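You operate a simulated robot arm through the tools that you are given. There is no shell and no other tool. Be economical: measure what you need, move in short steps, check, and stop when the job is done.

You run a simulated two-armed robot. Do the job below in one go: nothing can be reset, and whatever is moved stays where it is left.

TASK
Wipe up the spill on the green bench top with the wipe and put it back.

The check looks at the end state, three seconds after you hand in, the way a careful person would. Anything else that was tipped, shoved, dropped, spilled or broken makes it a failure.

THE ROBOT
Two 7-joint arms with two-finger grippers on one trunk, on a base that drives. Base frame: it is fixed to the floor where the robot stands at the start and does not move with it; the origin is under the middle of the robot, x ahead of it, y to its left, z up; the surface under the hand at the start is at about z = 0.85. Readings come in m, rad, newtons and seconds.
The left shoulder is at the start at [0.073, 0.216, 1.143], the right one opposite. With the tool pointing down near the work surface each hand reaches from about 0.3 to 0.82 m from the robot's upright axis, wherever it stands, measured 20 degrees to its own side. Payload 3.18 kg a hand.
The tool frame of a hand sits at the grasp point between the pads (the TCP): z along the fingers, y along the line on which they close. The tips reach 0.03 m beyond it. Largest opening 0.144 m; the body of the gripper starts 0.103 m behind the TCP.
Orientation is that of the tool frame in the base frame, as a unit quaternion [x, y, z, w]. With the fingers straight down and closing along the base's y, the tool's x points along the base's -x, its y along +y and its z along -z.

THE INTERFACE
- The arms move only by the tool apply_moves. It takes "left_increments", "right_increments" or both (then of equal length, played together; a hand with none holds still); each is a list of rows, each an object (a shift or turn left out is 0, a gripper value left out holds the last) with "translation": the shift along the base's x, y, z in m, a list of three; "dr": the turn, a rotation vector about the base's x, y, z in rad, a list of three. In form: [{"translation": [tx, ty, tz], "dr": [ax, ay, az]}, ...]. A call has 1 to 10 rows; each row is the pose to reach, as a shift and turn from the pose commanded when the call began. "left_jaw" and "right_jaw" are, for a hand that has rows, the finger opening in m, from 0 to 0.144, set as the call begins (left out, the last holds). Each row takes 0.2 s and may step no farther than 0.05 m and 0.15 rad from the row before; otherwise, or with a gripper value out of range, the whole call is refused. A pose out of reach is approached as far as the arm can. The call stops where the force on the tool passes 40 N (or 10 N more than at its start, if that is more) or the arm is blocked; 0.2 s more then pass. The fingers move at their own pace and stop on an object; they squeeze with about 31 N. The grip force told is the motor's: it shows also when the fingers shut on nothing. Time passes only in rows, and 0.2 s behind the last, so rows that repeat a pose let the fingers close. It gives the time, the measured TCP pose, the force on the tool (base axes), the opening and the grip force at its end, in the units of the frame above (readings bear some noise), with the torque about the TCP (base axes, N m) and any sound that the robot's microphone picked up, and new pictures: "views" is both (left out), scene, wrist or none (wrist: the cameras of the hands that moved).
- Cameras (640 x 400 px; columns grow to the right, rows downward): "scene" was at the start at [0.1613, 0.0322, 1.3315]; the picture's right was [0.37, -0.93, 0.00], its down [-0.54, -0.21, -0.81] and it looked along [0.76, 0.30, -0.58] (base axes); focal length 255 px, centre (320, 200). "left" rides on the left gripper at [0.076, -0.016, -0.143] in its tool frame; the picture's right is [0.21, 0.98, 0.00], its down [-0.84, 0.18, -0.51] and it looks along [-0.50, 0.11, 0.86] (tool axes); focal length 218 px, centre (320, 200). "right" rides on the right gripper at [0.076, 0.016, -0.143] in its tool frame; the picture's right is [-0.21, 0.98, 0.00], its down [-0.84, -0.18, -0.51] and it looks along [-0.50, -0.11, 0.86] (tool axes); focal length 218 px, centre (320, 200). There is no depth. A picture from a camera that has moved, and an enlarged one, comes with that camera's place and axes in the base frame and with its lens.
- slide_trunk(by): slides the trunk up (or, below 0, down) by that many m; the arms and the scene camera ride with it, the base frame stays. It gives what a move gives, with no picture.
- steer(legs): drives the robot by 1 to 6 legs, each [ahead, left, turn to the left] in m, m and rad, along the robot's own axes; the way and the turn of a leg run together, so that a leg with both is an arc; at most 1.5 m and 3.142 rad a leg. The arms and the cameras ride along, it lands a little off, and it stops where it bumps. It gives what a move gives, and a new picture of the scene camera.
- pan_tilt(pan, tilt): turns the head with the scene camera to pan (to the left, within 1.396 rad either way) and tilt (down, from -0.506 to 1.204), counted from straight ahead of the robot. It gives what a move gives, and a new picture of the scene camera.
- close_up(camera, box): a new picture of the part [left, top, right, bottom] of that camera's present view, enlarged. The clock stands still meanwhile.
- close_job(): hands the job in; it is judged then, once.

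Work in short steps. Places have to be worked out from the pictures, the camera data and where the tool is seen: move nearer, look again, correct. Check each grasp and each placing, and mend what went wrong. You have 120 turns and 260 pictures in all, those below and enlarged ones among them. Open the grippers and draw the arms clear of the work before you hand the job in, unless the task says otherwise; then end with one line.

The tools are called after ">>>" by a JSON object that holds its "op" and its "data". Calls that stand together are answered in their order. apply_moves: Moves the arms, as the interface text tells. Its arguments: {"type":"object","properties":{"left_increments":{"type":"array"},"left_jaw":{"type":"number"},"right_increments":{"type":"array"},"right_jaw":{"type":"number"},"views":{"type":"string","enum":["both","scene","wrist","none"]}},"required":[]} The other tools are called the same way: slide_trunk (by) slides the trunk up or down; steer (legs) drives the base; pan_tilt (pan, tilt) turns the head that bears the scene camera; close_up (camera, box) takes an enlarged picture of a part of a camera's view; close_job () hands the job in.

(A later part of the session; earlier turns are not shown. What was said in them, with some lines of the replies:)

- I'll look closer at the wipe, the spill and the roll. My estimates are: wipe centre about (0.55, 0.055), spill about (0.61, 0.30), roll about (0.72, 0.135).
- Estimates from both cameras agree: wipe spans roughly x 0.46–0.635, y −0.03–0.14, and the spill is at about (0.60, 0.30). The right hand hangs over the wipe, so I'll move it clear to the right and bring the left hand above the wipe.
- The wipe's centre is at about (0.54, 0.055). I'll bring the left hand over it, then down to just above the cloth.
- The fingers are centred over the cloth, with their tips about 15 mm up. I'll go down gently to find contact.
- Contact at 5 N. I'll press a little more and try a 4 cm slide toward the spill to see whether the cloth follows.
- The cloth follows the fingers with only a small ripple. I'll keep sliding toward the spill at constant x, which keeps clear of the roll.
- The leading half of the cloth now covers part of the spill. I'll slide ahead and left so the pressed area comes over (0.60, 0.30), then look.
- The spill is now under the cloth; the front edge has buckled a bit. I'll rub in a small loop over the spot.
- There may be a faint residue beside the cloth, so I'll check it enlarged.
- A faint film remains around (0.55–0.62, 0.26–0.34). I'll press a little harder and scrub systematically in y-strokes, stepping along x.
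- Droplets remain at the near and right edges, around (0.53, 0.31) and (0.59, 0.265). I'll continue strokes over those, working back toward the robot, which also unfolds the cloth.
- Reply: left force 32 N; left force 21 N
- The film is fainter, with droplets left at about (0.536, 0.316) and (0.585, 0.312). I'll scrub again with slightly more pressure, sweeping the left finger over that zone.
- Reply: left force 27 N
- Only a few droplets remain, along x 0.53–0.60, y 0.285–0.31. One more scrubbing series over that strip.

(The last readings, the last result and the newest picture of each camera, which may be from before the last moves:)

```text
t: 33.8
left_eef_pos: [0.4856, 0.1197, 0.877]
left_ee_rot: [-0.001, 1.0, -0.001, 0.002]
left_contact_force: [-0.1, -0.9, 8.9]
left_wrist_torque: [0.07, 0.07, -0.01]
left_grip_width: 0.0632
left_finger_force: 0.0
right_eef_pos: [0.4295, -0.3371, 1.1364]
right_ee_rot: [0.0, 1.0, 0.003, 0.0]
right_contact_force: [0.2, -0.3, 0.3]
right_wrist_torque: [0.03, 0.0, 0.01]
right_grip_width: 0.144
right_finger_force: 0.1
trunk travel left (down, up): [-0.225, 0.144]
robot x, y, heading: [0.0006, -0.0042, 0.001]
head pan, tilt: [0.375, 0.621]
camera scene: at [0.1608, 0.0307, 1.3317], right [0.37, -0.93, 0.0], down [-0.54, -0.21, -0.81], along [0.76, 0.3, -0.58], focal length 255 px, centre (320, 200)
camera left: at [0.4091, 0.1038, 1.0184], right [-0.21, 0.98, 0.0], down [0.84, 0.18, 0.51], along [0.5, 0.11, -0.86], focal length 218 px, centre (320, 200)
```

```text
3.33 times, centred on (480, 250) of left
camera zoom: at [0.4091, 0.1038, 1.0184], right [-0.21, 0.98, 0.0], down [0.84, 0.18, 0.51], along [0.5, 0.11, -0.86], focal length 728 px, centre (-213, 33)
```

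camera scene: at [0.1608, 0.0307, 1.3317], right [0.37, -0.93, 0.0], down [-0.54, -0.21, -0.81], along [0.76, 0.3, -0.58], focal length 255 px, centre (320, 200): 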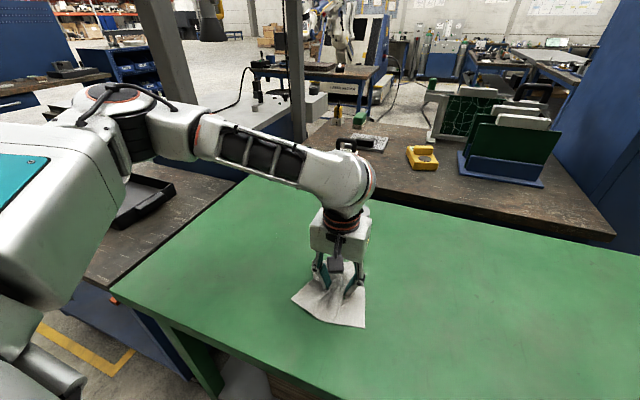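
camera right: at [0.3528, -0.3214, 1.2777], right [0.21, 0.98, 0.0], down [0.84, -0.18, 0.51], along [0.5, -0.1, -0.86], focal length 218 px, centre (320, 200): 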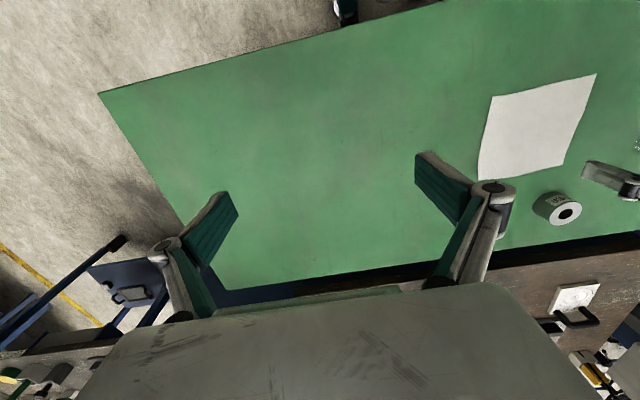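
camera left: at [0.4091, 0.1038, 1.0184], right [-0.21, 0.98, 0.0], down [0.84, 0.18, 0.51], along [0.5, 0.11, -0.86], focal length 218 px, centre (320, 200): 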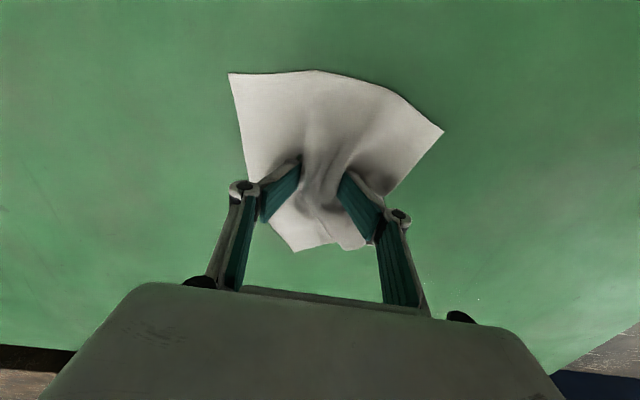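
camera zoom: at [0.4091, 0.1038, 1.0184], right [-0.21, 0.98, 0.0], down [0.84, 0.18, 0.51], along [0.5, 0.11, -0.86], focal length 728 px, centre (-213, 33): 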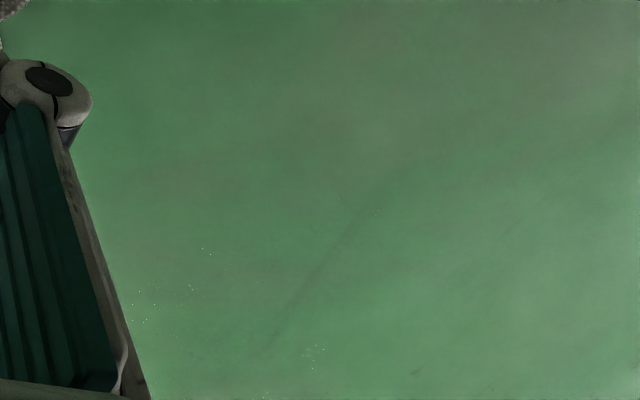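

Almost clean: only a few specks are left, near (0.59, 0.27) and (0.60, 0.344). One last short series there before returning the wipe.

>>> {"op": "apply_moves", "data": {"left_increments": [{"translation": [0.02, 0.045, 0]}, {"translation": [0.045, 0.085, 0]}, {"translation": [0.075, 0.11, 0]}, {"translation": [0.09, 0.15, 0]}, {"translation": [0.09, 0.19, 0]}, {"translation": [0.09, 0.23, 0]}, {"translation": [0.105, 0.22, 0]}, {"translation": [0.105, 0.18, 0]}, {"translation": [0.105, 0.14, 0]}, {"translation": [0.105, 0.1, 0]}], "views": "none"}}

>>> {"op": "apply_moves", "data": {"left_increments": [{"translation": [0.015, 0.01, 0]}, {"translation": [0.015, 0.05, 0]}, {"translation": [0.015, 0.09, 0]}, {"translation": [0.015, 0.13, 0]}, {"translation": [0.03, 0.12, 0]}, {"translation": [0.03, 0.08, 0]}, {"translation": [0.03, 0.04, 0]}, {"translation": [0.03, 0.01, 0]}, {"translation": [0.01, 0.03, 0]}, {"translation": [-0.01, 0.05, 0]}], "views": "none"}}

>>> {"op": "apply_moves", "data": {"left_increments": [{"translation": [-0.02, 0.0, 0]}, {"translation": [-0.04, -0.04, 0]}, {"translation": [-0.06, -0.07, 0]}, {"translation": [-0.085, -0.09, 0]}, {"translation": [-0.095, -0.13, 0]}, {"translation": [-0.095, -0.17, 0]}]}}

>>> {"op": "close_up", "data": {"camera": "left", "box": [400, 190, 560, 310]}}

```text
t: 36.0
left_eef_pos: [0.5921, 0.2195, 0.874]
left_ee_rot: [-0.001, 1.0, 0.0, 0.001]
left_contact_force: [-0.9, -0.7, 9.3]
left_wrist_torque: [0.08, 0.04, 0.02]
left_grip_width: 0.0613
left_finger_force: 5.8
right_eef_pos: [0.4296, -0.3365, 1.1354]
right_ee_rot: [0.001, 1.0, 0.0, 0.0]
right_contact_force: [0.1, 0.0, 0.0]
right_wrist_torque: [0.04, -0.01, 0.0]
right_grip_width: 0.1441
right_finger_force: 0.0
trunk travel left (down, up): [-0.225, 0.144]
robot x, y, heading: [0.0009, -0.0009, -0.001]
head pan, tilt: [0.375, 0.621]
```

```text
t: 38.2
left_eef_pos: [0.5772, 0.2717, 0.8766]
left_ee_rot: [-0.001, 1.0, 0.0, 0.002]
left_contact_force: [-0.3, 0.1, 8.5]
left_wrist_torque: [-0.03, 0.0, -0.02]
left_grip_width: 0.0624
left_finger_force: 0.1
right_eef_pos: [0.429, -0.3352, 1.1371]
right_ee_rot: [0.0, 1.0, 0.0, 0.001]
right_contact_force: [-0.1, 0.0, -0.4]
right_wrist_torque: [0.01, 0.03, 0.01]
right_grip_width: 0.1439
right_finger_force: 0.1
trunk travel left (down, up): [-0.225, 0.144]
robot x, y, heading: [-0.002, -0.0006, 0.003]
head pan, tilt: [0.375, 0.621]
```

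```text
t: 39.6
left_eef_pos: [0.4835, 0.1014, 0.8744]
left_ee_rot: [-0.001, 1.0, 0.0, -0.001]
left_contact_force: [-0.3, -0.6, 9.4]
left_wrist_torque: [0.06, 0.02, 0.02]
left_grip_width: 0.0752
left_finger_force: 6.4
right_eef_pos: [0.4292, -0.3373, 1.1364]
right_ee_rot: [0.0, 1.0, 0.001, 0.0]
right_contact_force: [-0.2, -0.4, 0.0]
right_wrist_torque: [0.03, 0.08, -0.03]
right_grip_width: 0.144
right_finger_force: 0.0
trunk travel left (down, up): [-0.225, 0.144]
robot x, y, heading: [0.0023, 0.0025, -0.001]
head pan, tilt: [0.375, 0.621]
camera scene: at [0.161, 0.0309, 1.3315], right [0.37, -0.93, 0.0], down [-0.54, -0.21, -0.81], along [0.76, 0.3, -0.58], focal length 255 px, centre (320, 200)
camera left: at [0.4079, 0.085, 1.0171], right [-0.21, 0.98, 0.0], down [0.84, 0.18, 0.51], along [0.5, 0.11, -0.86], focal length 218 px, centre (320, 200)
```

scene: 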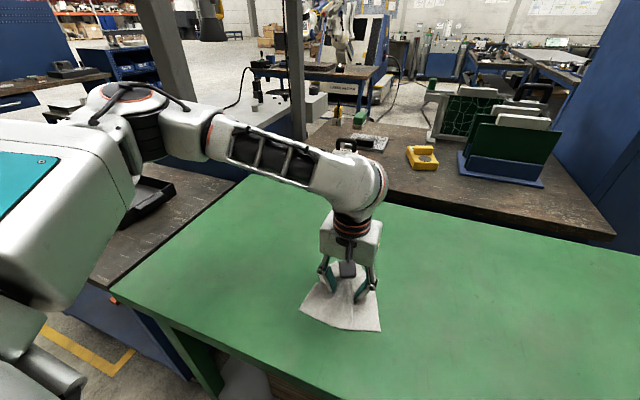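
left: 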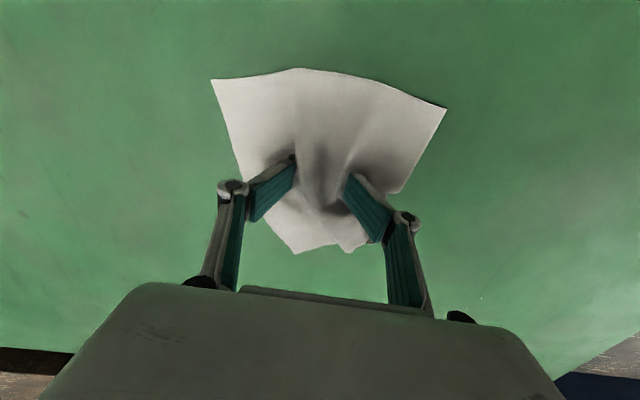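

```text
3.33 times, centred on (480, 250) of left
camera zoom: at [0.4079, 0.085, 1.0171], right [-0.21, 0.98, 0.0], down [0.84, 0.18, 0.51], along [0.5, 0.11, -0.86], focal length 728 px, centre (-213, 33)
```

zoom: 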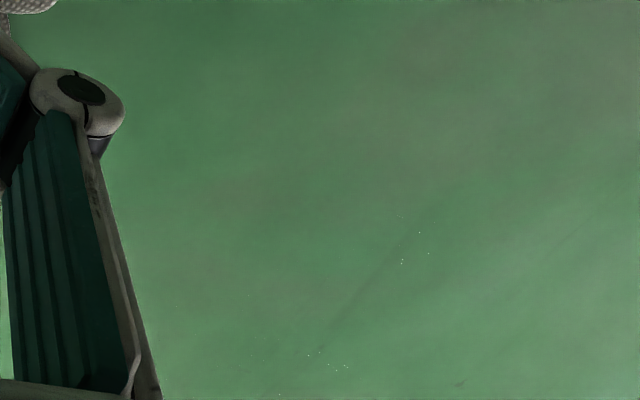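

Only a couple of invisible-at-distance specks are left. I'll lift the hand straight up to let the cloth relax and view both the cloth and the bench.

>>> {"op": "apply_moves", "data": {"left_increments": [{"translation": [0, 0, 0.03]}, {"translation": [0, 0, 0.07]}, {"translation": [-0.02, 0.03, 0.12]}, {"translation": [-0.05, 0.07, 0.16]}, {"translation": [-0.05, 0.07, 0.16]}]}}

>>> {"op": "close_up", "data": {"camera": "left", "box": [240, 20, 500, 200]}}

>>> {"op": "close_up", "data": {"camera": "scene", "box": [240, 190, 400, 330]}}

```text
refused: row 3 steps farther than a row can; nothing moved
```

```text
2.22 times, centred on (370, 110) of left
camera zoom: at [0.4079, 0.085, 1.0171], right [-0.21, 0.98, 0.0], down [0.84, 0.18, 0.51], along [0.5, 0.11, -0.86], focal length 485 px, centre (209, 400)
```

zoom: 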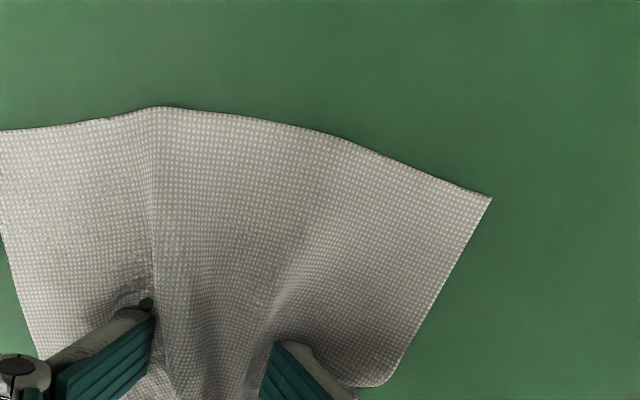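

```text
2.86 times, centred on (320, 260) of scene
camera zoom: at [0.161, 0.0309, 1.3315], right [0.37, -0.93, 0.0], down [-0.54, -0.21, -0.81], along [0.76, 0.3, -0.58], focal length 729 px, centre (320, 29)
```

zoom: 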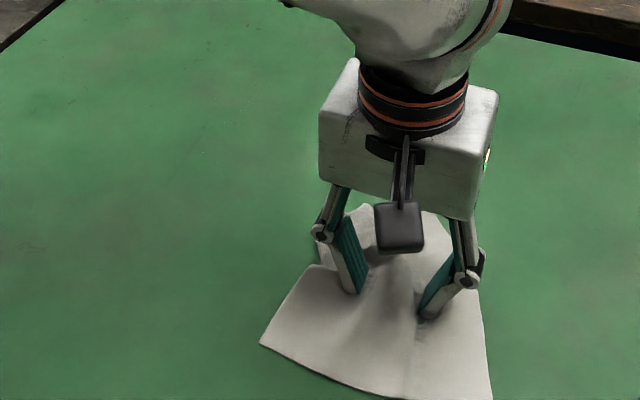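

The move was refused for step size. I'll first open the fingers while pressing, to spread the ripples out, and then lift in smaller steps.

>>> {"op": "apply_moves", "data": {"left_increments": [{"translation": [0, 0, 0]}, {"translation": [0, 0, 0]}, {"translation": [0, 0, 0.03]}, {"translation": [0, 0, 0.07]}, {"translation": [-0.01, 0.02, 0.11]}, {"translation": [-0.03, 0.04, 0.15]}, {"translation": [-0.05, 0.06, 0.18]}, {"translation": [-0.05, 0.06, 0.18]}], "left_jaw": 0.1}}

>>> {"op": "close_up", "data": {"camera": "left", "box": [200, 60, 520, 260]}}

>>> {"op": "close_up", "data": {"camera": "scene", "box": [240, 190, 400, 330]}}

```text
t: 41.4
left_eef_pos: [0.4352, 0.1624, 1.0541]
left_ee_rot: [0.0, 1.0, 0.0, 0.001]
left_contact_force: [-0.5, -0.5, -0.3]
left_wrist_torque: [0.02, 0.03, 0.01]
left_grip_width: 0.1001
left_finger_force: 0.1
right_eef_pos: [0.4317, -0.3354, 1.1352]
right_ee_rot: [0.0, 1.0, 0.0, -0.001]
right_contact_force: [0.5, -0.3, 0.4]
right_wrist_torque: [0.01, -0.02, -0.01]
right_grip_width: 0.144
right_finger_force: 0.0
trunk travel left (down, up): [-0.225, 0.144]
robot x, y, heading: [-0.0024, -0.0009, -0.004]
head pan, tilt: [0.375, 0.621]
camera scene: at [0.1621, 0.0317, 1.3312], right [0.37, -0.93, 0.0], down [-0.54, -0.21, -0.81], along [0.76, 0.3, -0.58], focal length 255 px, centre (320, 200)
camera left: at [0.3596, 0.1451, 1.1956], right [-0.21, 0.98, 0.0], down [0.84, 0.18, 0.51], along [0.5, 0.11, -0.86], focal length 218 px, centre (320, 200)
```

scene: 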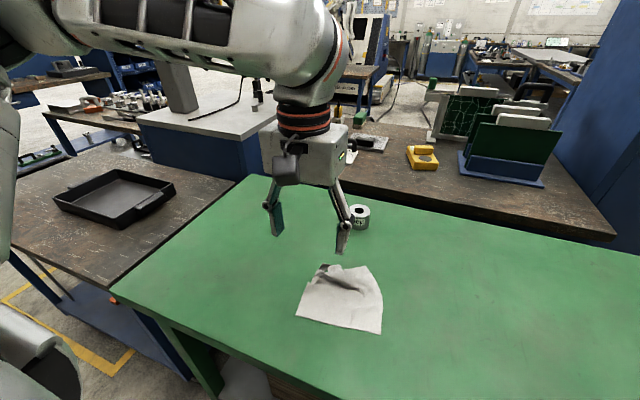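
left: 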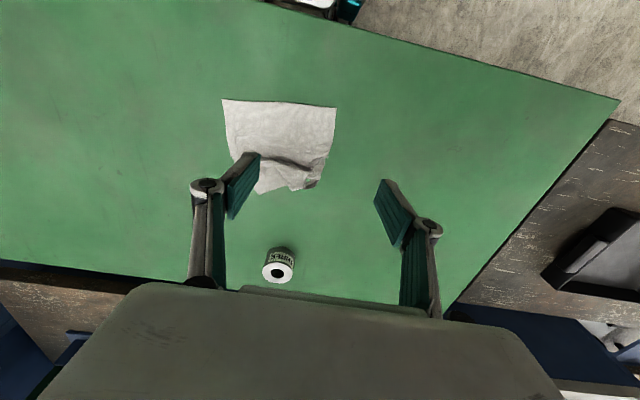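

```text
2.00 times, centred on (360, 160) of left
camera zoom: at [0.3596, 0.1451, 1.1956], right [-0.21, 0.98, 0.0], down [0.84, 0.18, 0.51], along [0.5, 0.11, -0.86], focal length 436 px, centre (240, 280)
```

zoom: 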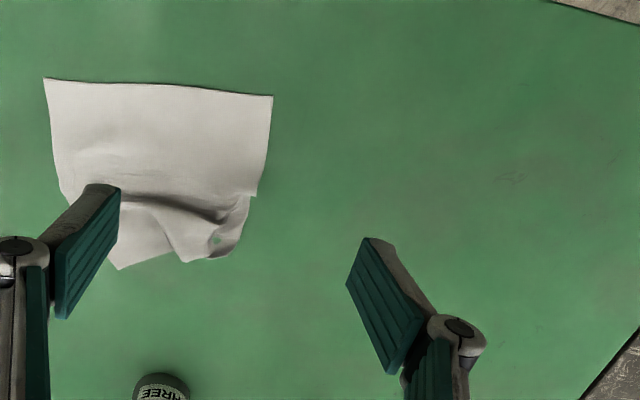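

```text
2.86 times, centred on (320, 260) of scene
camera zoom: at [0.1621, 0.0317, 1.3312], right [0.37, -0.93, 0.0], down [-0.54, -0.21, -0.81], along [0.76, 0.3, -0.58], focal length 729 px, centre (320, 29)
```

zoom: 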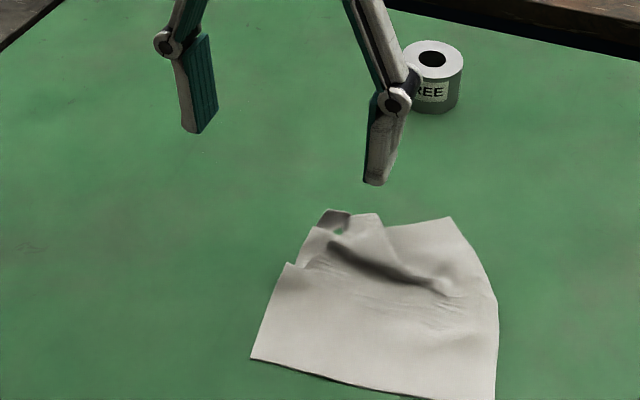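

The bench looks clean from here. The cloth's far half is skewed and ruffled, so I'll straighten it: with closed fingers I'll press near the far-right corner at about (0.56, 0.075) and drag it toward its original spot.

>>> {"op": "apply_moves", "data": {"left_increments": [{"translation": [0.03, -0.02, -0.02]}, {"translation": [0.06, -0.04, -0.04]}, {"translation": [0.09, -0.06, -0.06]}, {"translation": [0.125, -0.083, -0.08]}, {"translation": [0.127, -0.087, -0.12]}, {"translation": [0.127, -0.087, -0.15]}, {"translation": [0.127, -0.087, -0.15]}], "left_jaw": 0.0}}

```text
t: 43.0
left_eef_pos: [0.5612, 0.0736, 0.9057]
left_ee_rot: [0.0, 1.0, 0.0, 0.0]
left_contact_force: [-0.9, -0.9, 0.5]
left_wrist_torque: [0.0, 0.01, -0.03]
left_grip_width: 0.0001
left_finger_force: 30.9
right_eef_pos: [0.4298, -0.3351, 1.136]
right_ee_rot: [0.0, 1.0, 0.001, 0.0]
right_contact_force: [0.1, 0.2, -0.1]
right_wrist_torque: [-0.04, -0.03, 0.0]
right_grip_width: 0.1438
right_finger_force: 0.0
trunk travel left (down, up): [-0.225, 0.144]
robot x, y, heading: [0.0009, -0.0002, 0.002]
head pan, tilt: [0.375, 0.621]
camera scene: at [0.1608, 0.0323, 1.3317], right [0.37, -0.93, 0.0], down [-0.54, -0.21, -0.81], along [0.76, 0.3, -0.58], focal length 255 px, centre (320, 200)
camera left: at [0.4852, 0.0577, 1.0475], right [-0.21, 0.98, 0.0], down [0.84, 0.18, 0.51], along [0.5, 0.11, -0.86], focal length 218 px, centre (320, 200)
```

scene: 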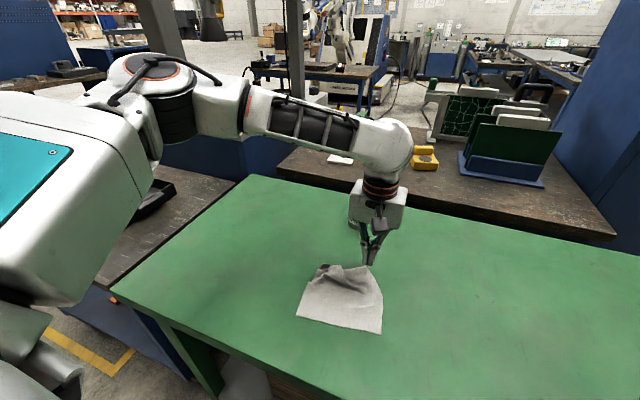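
left: 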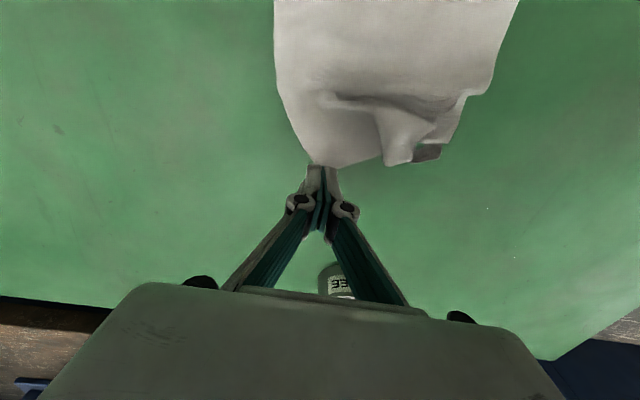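

The far-right corner is exactly beneath the tips at (0.563, 0.073). I'll back up 2 cm to press inside it, then drag right and ahead.

>>> {"op": "apply_moves", "data": {"left_increments": [{"translation": [-0.02, 0.0, -0.01]}, {"translation": [-0.02, 0.0, -0.024]}, {"translation": [-0.02, 0.0, -0.0295]}, {"translation": [-0.008, -0.015, -0.0295]}, {"translation": [0.005, -0.03, -0.0295]}, {"translation": [0.018, -0.045, -0.0295]}, {"translation": [0.031, -0.06, -0.0295]}, {"translation": [0.044, -0.075, -0.0295]}, {"translation": [0.055, -0.09, -0.0295]}, {"translation": [0.055, -0.09, -0.0295]}]}}

```text
t: 45.2
left_eef_pos: [0.6174, -0.0153, 0.8785]
left_ee_rot: [0.0, 1.0, -0.001, 0.002]
left_contact_force: [-0.5, 1.3, 14.9]
left_wrist_torque: [0.01, -0.04, 0.0]
left_grip_width: 0.0
left_finger_force: 30.4
right_eef_pos: [0.4286, -0.3347, 1.1372]
right_ee_rot: [0.0, 1.0, 0.0, 0.001]
right_contact_force: [-0.7, -0.4, -0.1]
right_wrist_torque: [0.0, -0.01, -0.01]
right_grip_width: 0.1439
right_finger_force: 0.0
trunk travel left (down, up): [-0.225, 0.144]
robot x, y, heading: [0.0015, 0.0019, -0.006]
head pan, tilt: [0.375, 0.621]
camera scene: at [0.1601, 0.0323, 1.3317], right [0.37, -0.93, 0.0], down [-0.54, -0.21, -0.81], along [0.76, 0.3, -0.58], focal length 255 px, centre (320, 200)
camera left: at [0.5406, -0.0309, 1.0194], right [-0.21, 0.98, 0.0], down [0.84, 0.18, 0.51], along [0.5, 0.1, -0.86], focal length 218 px, centre (320, 200)
```

scene: 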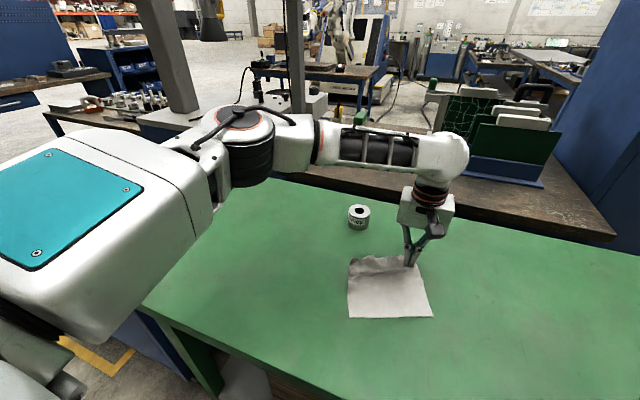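
left: 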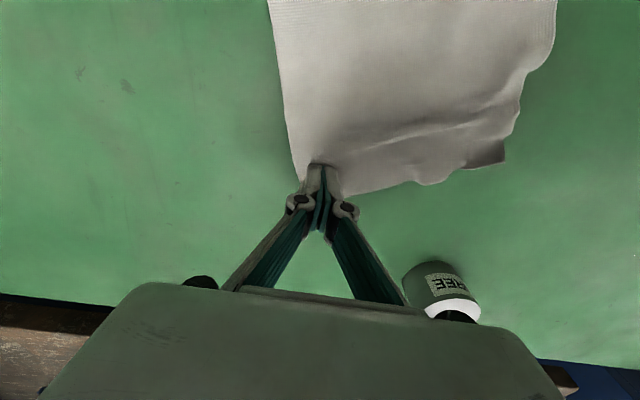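

That pulled it out well. I'll lift to look at the whole cloth before fixing the far-left corner.

>>> {"op": "apply_moves", "data": {"left_increments": [{"translation": [0, 0, 0.04]}, {"translation": [-0.02, 0.01, 0.08]}, {"translation": [-0.05, 0.02, 0.11]}, {"translation": [-0.09, 0.04, 0.13]}, {"translation": [-0.11, 0.06, 0.15]}, {"translation": [-0.11, 0.06, 0.15]}]}}

>>> {"op": "close_up", "data": {"camera": "left", "box": [200, 60, 520, 260]}}

>>> {"op": "close_up", "data": {"camera": "scene", "box": [320, 220, 460, 330]}}

```text
t: 46.6
left_eef_pos: [0.5076, 0.0429, 1.0266]
left_ee_rot: [-0.001, 1.0, 0.0, 0.0]
left_contact_force: [-0.6, 0.2, 0.0]
left_wrist_torque: [0.01, -0.02, -0.01]
left_grip_width: 0.0
left_finger_force: 30.8
right_eef_pos: [0.4299, -0.3364, 1.1366]
right_ee_rot: [0.001, 1.0, -0.001, 0.0]
right_contact_force: [0.8, -0.6, -0.2]
right_wrist_torque: [-0.03, -0.01, 0.01]
right_grip_width: 0.144
right_finger_force: 0.0
trunk travel left (down, up): [-0.225, 0.144]
robot x, y, heading: [0.0043, -0.002, 0.001]
head pan, tilt: [0.375, 0.621]
camera scene: at [0.1617, 0.0319, 1.3313], right [0.37, -0.93, 0.0], down [-0.54, -0.21, -0.81], along [0.76, 0.3, -0.58], focal length 255 px, centre (320, 200)
camera left: at [0.4313, 0.0278, 1.1685], right [-0.21, 0.98, 0.0], down [0.84, 0.18, 0.51], along [0.5, 0.11, -0.86], focal length 218 px, centre (320, 200)
```

scene: 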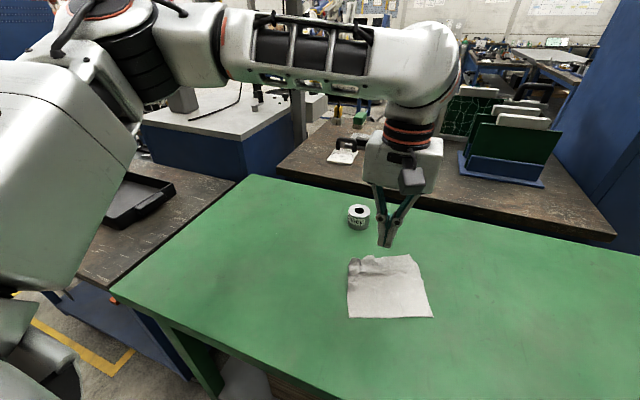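
left: 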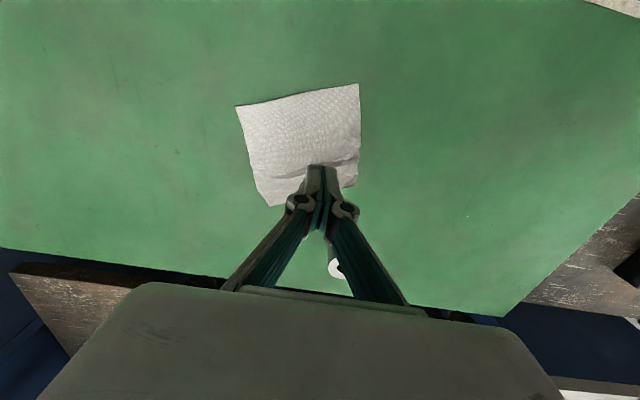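

```text
2.00 times, centred on (360, 160) of left
camera zoom: at [0.4313, 0.0278, 1.1685], right [-0.21, 0.98, 0.0], down [0.84, 0.18, 0.51], along [0.5, 0.11, -0.86], focal length 436 px, centre (240, 280)
```

zoom: 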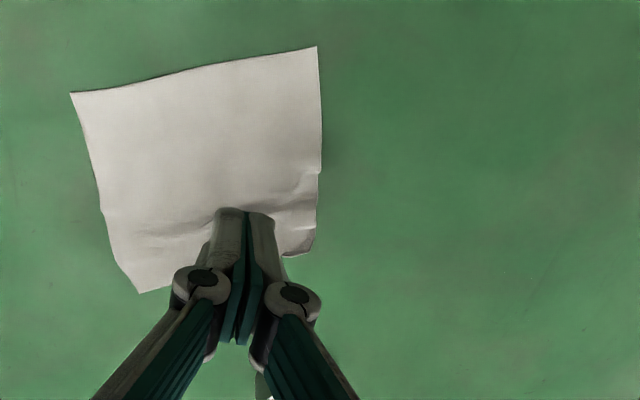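

```text
3.64 times, centred on (390, 275) of scene
camera zoom: at [0.1617, 0.0319, 1.3313], right [0.37, -0.93, 0.0], down [-0.54, -0.21, -0.81], along [0.76, 0.3, -0.58], focal length 928 px, centre (66, -73)
```

zoom: 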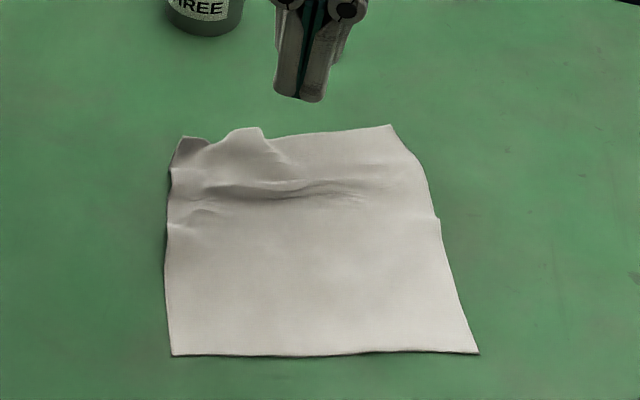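

The far-left corner is at about (0.59, 0.115) with ripples. I'll press just inside it and pull outward (ahead and left), staying clear of the roll.

>>> {"op": "apply_moves", "data": {"left_increments": [{"translation": [0.03, 0.03, -0.01]}, {"translation": [0.0645, 0.057, -0.03]}, {"translation": [0.0645, 0.057, -0.075]}, {"translation": [0.0645, 0.057, -0.12]}, {"translation": [0.0645, 0.057, -0.14]}, {"translation": [0.0645, 0.057, -0.15]}, {"translation": [0.0775, 0.067, -0.15]}, {"translation": [0.09, 0.075, -0.15]}, {"translation": [0.102, 0.083, -0.15]}, {"translation": [0.108, 0.087, -0.15]}]}}

```text
t: 48.8
left_eef_pos: [0.6142, 0.131, 0.8791]
left_ee_rot: [-0.001, 1.0, -0.001, 0.001]
left_contact_force: [-3.7, -2.8, 16.0]
left_wrist_torque: [0.0, 0.09, 0.03]
left_grip_width: 0.0001
left_finger_force: 30.5
right_eef_pos: [0.4271, -0.3356, 1.1374]
right_ee_rot: [0.0, 1.0, 0.001, 0.001]
right_contact_force: [-0.4, 0.0, -0.2]
right_wrist_torque: [-0.01, 0.02, -0.02]
right_grip_width: 0.144
right_finger_force: 0.1
trunk travel left (down, up): [-0.225, 0.144]
robot x, y, heading: [-0.0016, -0.0026, 0.002]
head pan, tilt: [0.375, 0.621]
camera scene: at [0.1594, 0.0316, 1.3319], right [0.37, -0.93, 0.0], down [-0.54, -0.21, -0.81], along [0.76, 0.3, -0.58], focal length 255 px, centre (320, 200)
camera left: at [0.5371, 0.1153, 1.0196], right [-0.21, 0.98, 0.0], down [0.84, 0.18, 0.51], along [0.5, 0.11, -0.86], focal length 218 px, centre (320, 200)
```

scene: 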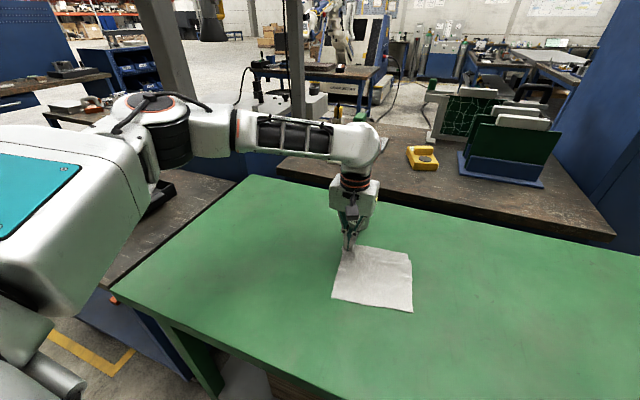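
left: 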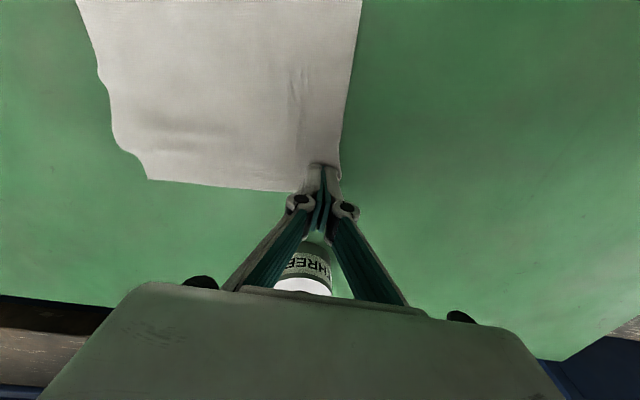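

Nice: the cloth is nearly flat and close to its original outline. The right edge sits about 2.5 cm too far forward, so I'll lift, press inside the near-right corner and pull it back.

>>> {"op": "apply_moves", "data": {"left_increments": [{"translation": [0, 0, 0.035]}, {"translation": [-0.01, -0.015, 0.075]}, {"translation": [-0.03, -0.055, 0.085]}, {"translation": [-0.06, -0.09, 0.085]}, {"translation": [-0.08, -0.13, 0.085]}, {"translation": [-0.094, -0.151, 0.06]}, {"translation": [-0.094, -0.151, 0.03]}, {"translation": [-0.094, -0.151, 0.03]}]}}

>>> {"op": "close_up", "data": {"camera": "scene", "box": [320, 220, 460, 330]}}

```text
t: 50.6
left_eef_pos: [0.5197, -0.0188, 0.9065]
left_ee_rot: [-0.001, 1.0, 0.0, 0.001]
left_contact_force: [0.6, -0.6, 0.0]
left_wrist_torque: [0.01, 0.01, -0.01]
left_grip_width: 0.0
left_finger_force: 31.1
right_eef_pos: [0.4283, -0.336, 1.1362]
right_ee_rot: [0.0, 1.0, 0.0, 0.0]
right_contact_force: [-0.5, -0.2, 0.4]
right_wrist_torque: [-0.01, 0.01, 0.04]
right_grip_width: 0.1439
right_finger_force: 0.0
trunk travel left (down, up): [-0.225, 0.144]
robot x, y, heading: [0.0005, 0.0015, 0.002]
head pan, tilt: [0.375, 0.621]
camera scene: at [0.1608, 0.0321, 1.3316], right [0.37, -0.93, 0.0], down [-0.54, -0.21, -0.81], along [0.76, 0.3, -0.58], focal length 255 px, centre (320, 200)
camera left: at [0.4447, -0.0355, 1.0481], right [-0.21, 0.98, 0.0], down [0.84, 0.18, 0.51], along [0.5, 0.11, -0.86], focal length 218 px, centre (320, 200)
```

scene: 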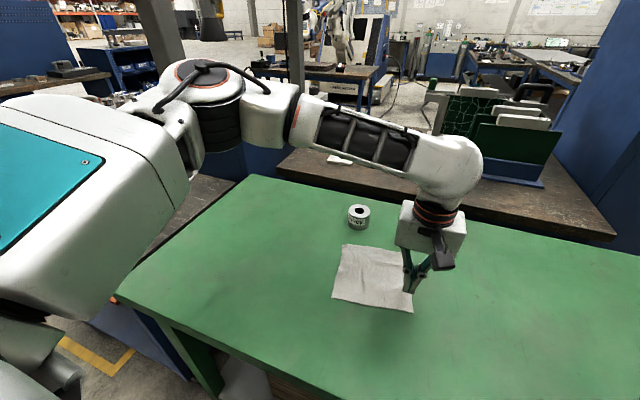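
left: 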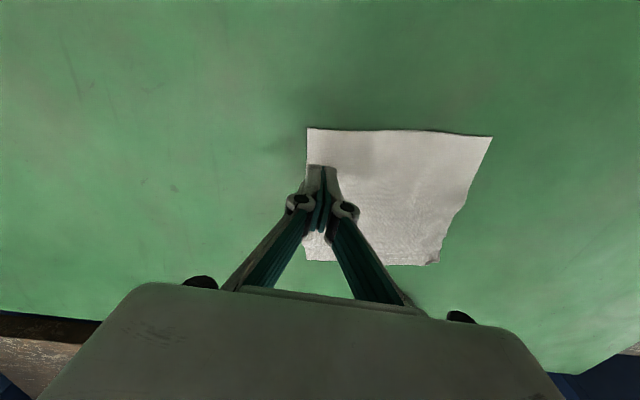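

```text
3.64 times, centred on (390, 275) of scene
camera zoom: at [0.1608, 0.0321, 1.3316], right [0.37, -0.93, 0.0], down [-0.54, -0.21, -0.81], along [0.76, 0.3, -0.58], focal length 928 px, centre (66, -73)
```

zoom: 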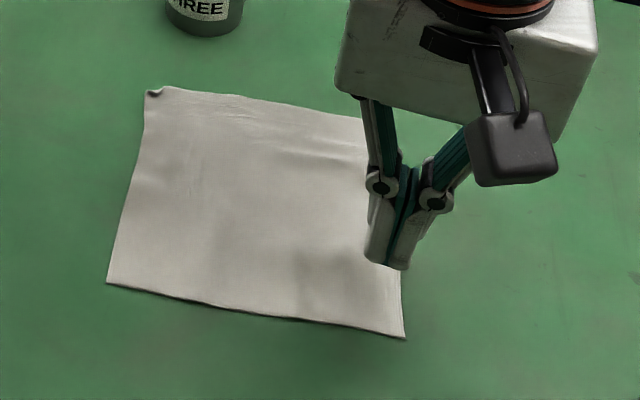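

The cloth is flat apart from a tiny curl at a corner. Pressing at (0.52, −0.02) and pulling 2.8 cm toward the robot.

>>> {"op": "apply_moves", "data": {"left_increments": [{"translation": [0, 0, -0.015]}, {"translation": [0, 0, -0.026]}, {"translation": [0, 0, -0.03]}, {"translation": [-0.01, 0, -0.03]}, {"translation": [-0.02, 0, -0.03]}, {"translation": [-0.028, 0, -0.03]}, {"translation": [-0.028, 0, -0.01]}, {"translation": [-0.028, 0, 0.03]}, {"translation": [-0.028, 0.0, 0.07]}]}}

>>> {"op": "apply_moves", "data": {"left_increments": [{"translation": [-0.01, 0.04, 0.02]}, {"translation": [-0.03, 0.08, 0.04]}, {"translation": [-0.05, 0.12, 0.05]}, {"translation": [-0.07, 0.16, 0.06]}, {"translation": [-0.08, 0.2, 0.07]}, {"translation": [-0.08, 0.24, 0.08]}, {"translation": [-0.08, 0.28, 0.08]}, {"translation": [-0.08, 0.28, 0.08]}]}}

>>> {"op": "close_up", "data": {"camera": "scene", "box": [240, 190, 440, 340]}}

```text
t: 52.6
left_eef_pos: [0.4935, -0.0185, 0.9763]
left_ee_rot: [0.001, 1.0, 0.0, 0.001]
left_contact_force: [-0.1, 0.1, 0.3]
left_wrist_torque: [-0.03, -0.02, 0.04]
left_grip_width: 0.0
left_finger_force: 31.0
right_eef_pos: [0.429, -0.3364, 1.1376]
right_ee_rot: [0.0, 1.0, 0.0, 0.001]
right_contact_force: [0.3, 0.4, 0.6]
right_wrist_torque: [0.01, -0.07, 0.02]
right_grip_width: 0.1437
right_finger_force: 0.1
trunk travel left (down, up): [-0.225, 0.144]
robot x, y, heading: [0.0013, 0.0033, -0.007]
head pan, tilt: [0.375, 0.621]
camera scene: at [0.1606, 0.0321, 1.3316], right [0.37, -0.93, 0.0], down [-0.54, -0.21, -0.81], along [0.76, 0.3, -0.58], focal length 255 px, centre (320, 200)
camera left: at [0.4168, -0.0356, 1.1183], right [-0.21, 0.98, 0.0], down [0.84, 0.18, 0.51], along [0.5, 0.11, -0.86], focal length 218 px, centre (320, 200)
```

scene: 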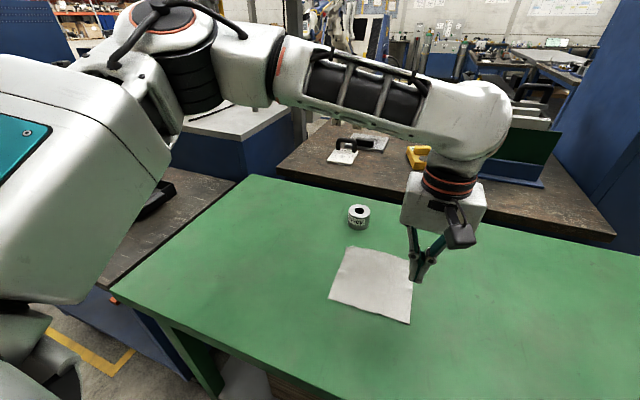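
left: 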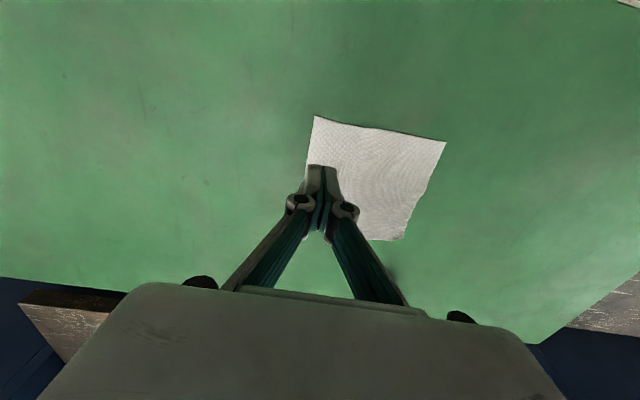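

```text
t: 54.4
left_eef_pos: [0.4125, 0.2605, 1.0557]
left_ee_rot: [0.0, 1.0, 0.0, 0.0]
left_contact_force: [0.2, 0.5, 0.1]
left_wrist_torque: [0.01, 0.03, 0.0]
left_grip_width: 0.0001
left_finger_force: 30.5
right_eef_pos: [0.4298, -0.3365, 1.1369]
right_ee_rot: [0.0, 1.0, 0.0, -0.001]
right_contact_force: [-0.1, 0.0, 0.3]
right_wrist_torque: [0.01, 0.04, 0.01]
right_grip_width: 0.1441
right_finger_force: 0.0
trunk travel left (down, up): [-0.225, 0.144]
robot x, y, heading: [0.0014, -0.0017, -0.001]
head pan, tilt: [0.375, 0.621]
camera scene: at [0.1615, 0.0312, 1.3315], right [0.37, -0.93, 0.0], down [-0.54, -0.21, -0.81], along [0.76, 0.3, -0.58], focal length 255 px, centre (320, 200)
camera left: at [0.3359, 0.2443, 1.1974], right [-0.21, 0.98, 0.0], down [0.84, 0.18, 0.51], along [0.5, 0.11, -0.86], focal length 218 px, centre (320, 200)
```

scene: 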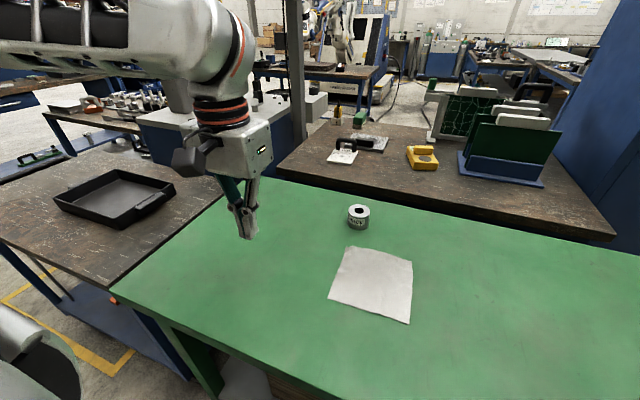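
left: 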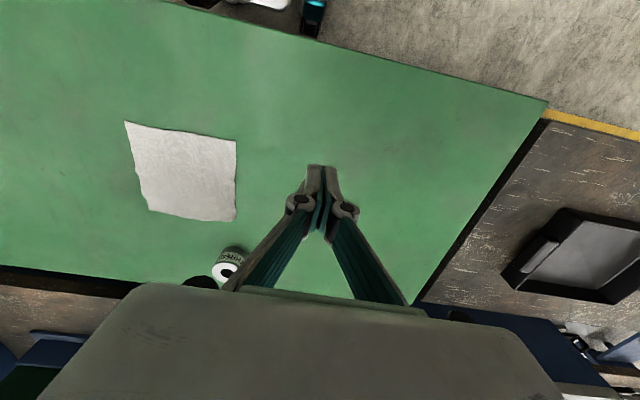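

```text
2.67 times, centred on (340, 265) of scene
camera zoom: at [0.1615, 0.0312, 1.3315], right [0.37, -0.93, 0.0], down [-0.54, -0.21, -0.81], along [0.76, 0.3, -0.58], focal length 680 px, centre (267, 27)
```

zoom: 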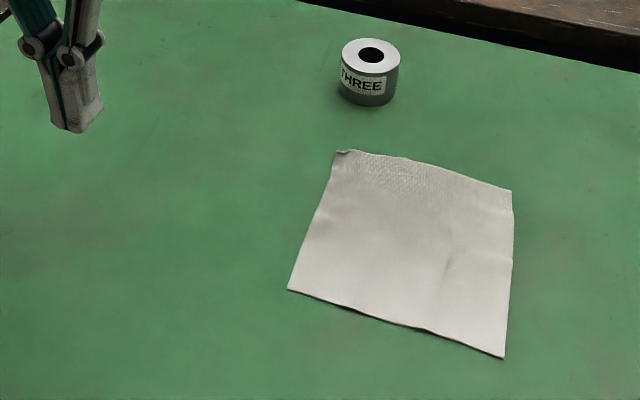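

The wipe is back within a few millimetres of its original outline, and flat. I'll retract the left hand to its start pose with the jaw open, and inspect the spill spot from there.

>>> {"op": "apply_moves", "data": {"left_increments": [{"translation": [0.03, 0.035, 0.01]}, {"translation": [0.06, 0.07, 0.02]}, {"translation": [0.09, 0.105, 0.028]}, {"translation": [0.096, 0.127, 0.028]}, {"translation": [0.096, 0.127, 0.028]}], "left_jaw": 0.144, "views": "wrist"}}

>>> {"op": "close_up", "data": {"camera": "left", "box": [180, 90, 340, 210]}}

>>> {"op": "close_up", "data": {"camera": "scene", "box": [240, 190, 340, 270]}}

```text
t: 55.6
left_eef_pos: [0.5068, 0.387, 1.0846]
left_ee_rot: [0.0, 1.0, 0.0, 0.0]
left_contact_force: [-0.1, -0.5, -0.2]
left_wrist_torque: [0.01, 0.02, 0.02]
left_grip_width: 0.144
left_finger_force: 0.1
right_eef_pos: [0.4288, -0.3353, 1.1362]
right_ee_rot: [0.0, 1.0, 0.0, -0.001]
right_contact_force: [-0.2, 0.0, 0.2]
right_wrist_torque: [0.01, 0.0, 0.0]
right_grip_width: 0.144
right_finger_force: 0.0
trunk travel left (down, up): [-0.225, 0.144]
robot x, y, heading: [0.0047, 0.001, 0.002]
head pan, tilt: [0.375, 0.621]
camera left: at [0.4301, 0.3726, 1.2255], right [-0.21, 0.98, 0.0], down [0.84, 0.18, 0.51], along [0.5, 0.11, -0.86], focal length 218 px, centre (320, 200)
```

left: 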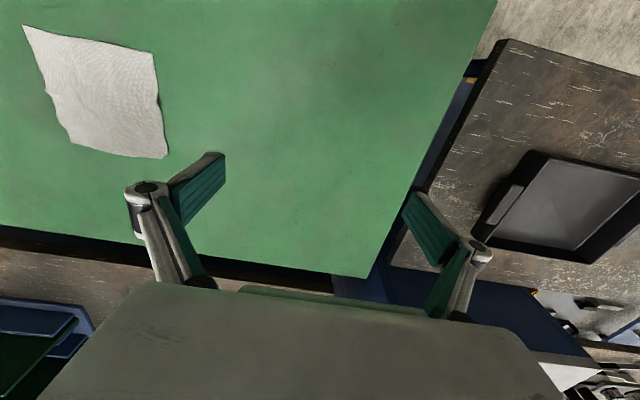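

```text
3.33 times, centred on (260, 150) of left
camera zoom: at [0.4301, 0.3726, 1.2255], right [-0.21, 0.98, 0.0], down [0.84, 0.18, 0.51], along [0.5, 0.11, -0.86], focal length 728 px, centre (520, 367)
```

zoom: 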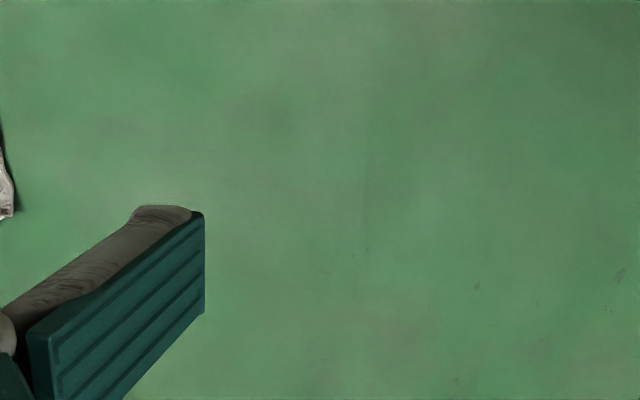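

```text
5.00 times, centred on (290, 230) of scene
camera zoom: at [0.1615, 0.0319, 1.3315], right [0.37, -0.93, 0.0], down [-0.54, -0.21, -0.81], along [0.76, 0.3, -0.58], focal length 1276 px, centre (470, 50)
```

zoom: 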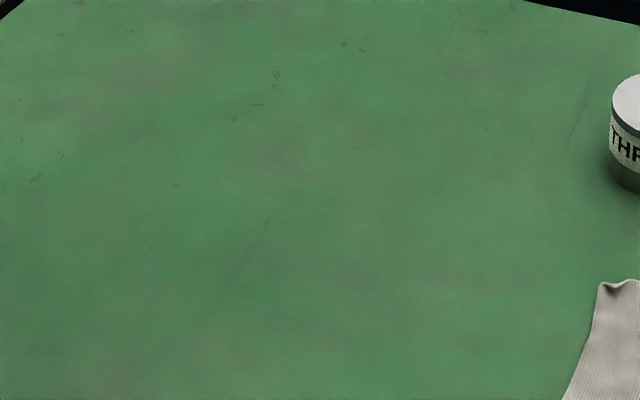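

The bench is clean, the wipe is flat and back in its place, the roll hasn't been touched, and both grippers are open and clear. Handing in.

>>> {"op": "close_job", "data": {}}

```text
The job is handed in.
```

I wiped up the spill and put the wipe back flat, within a few millimetres of where it started; the last close-ups showed a clean bench, and nothing else was moved.
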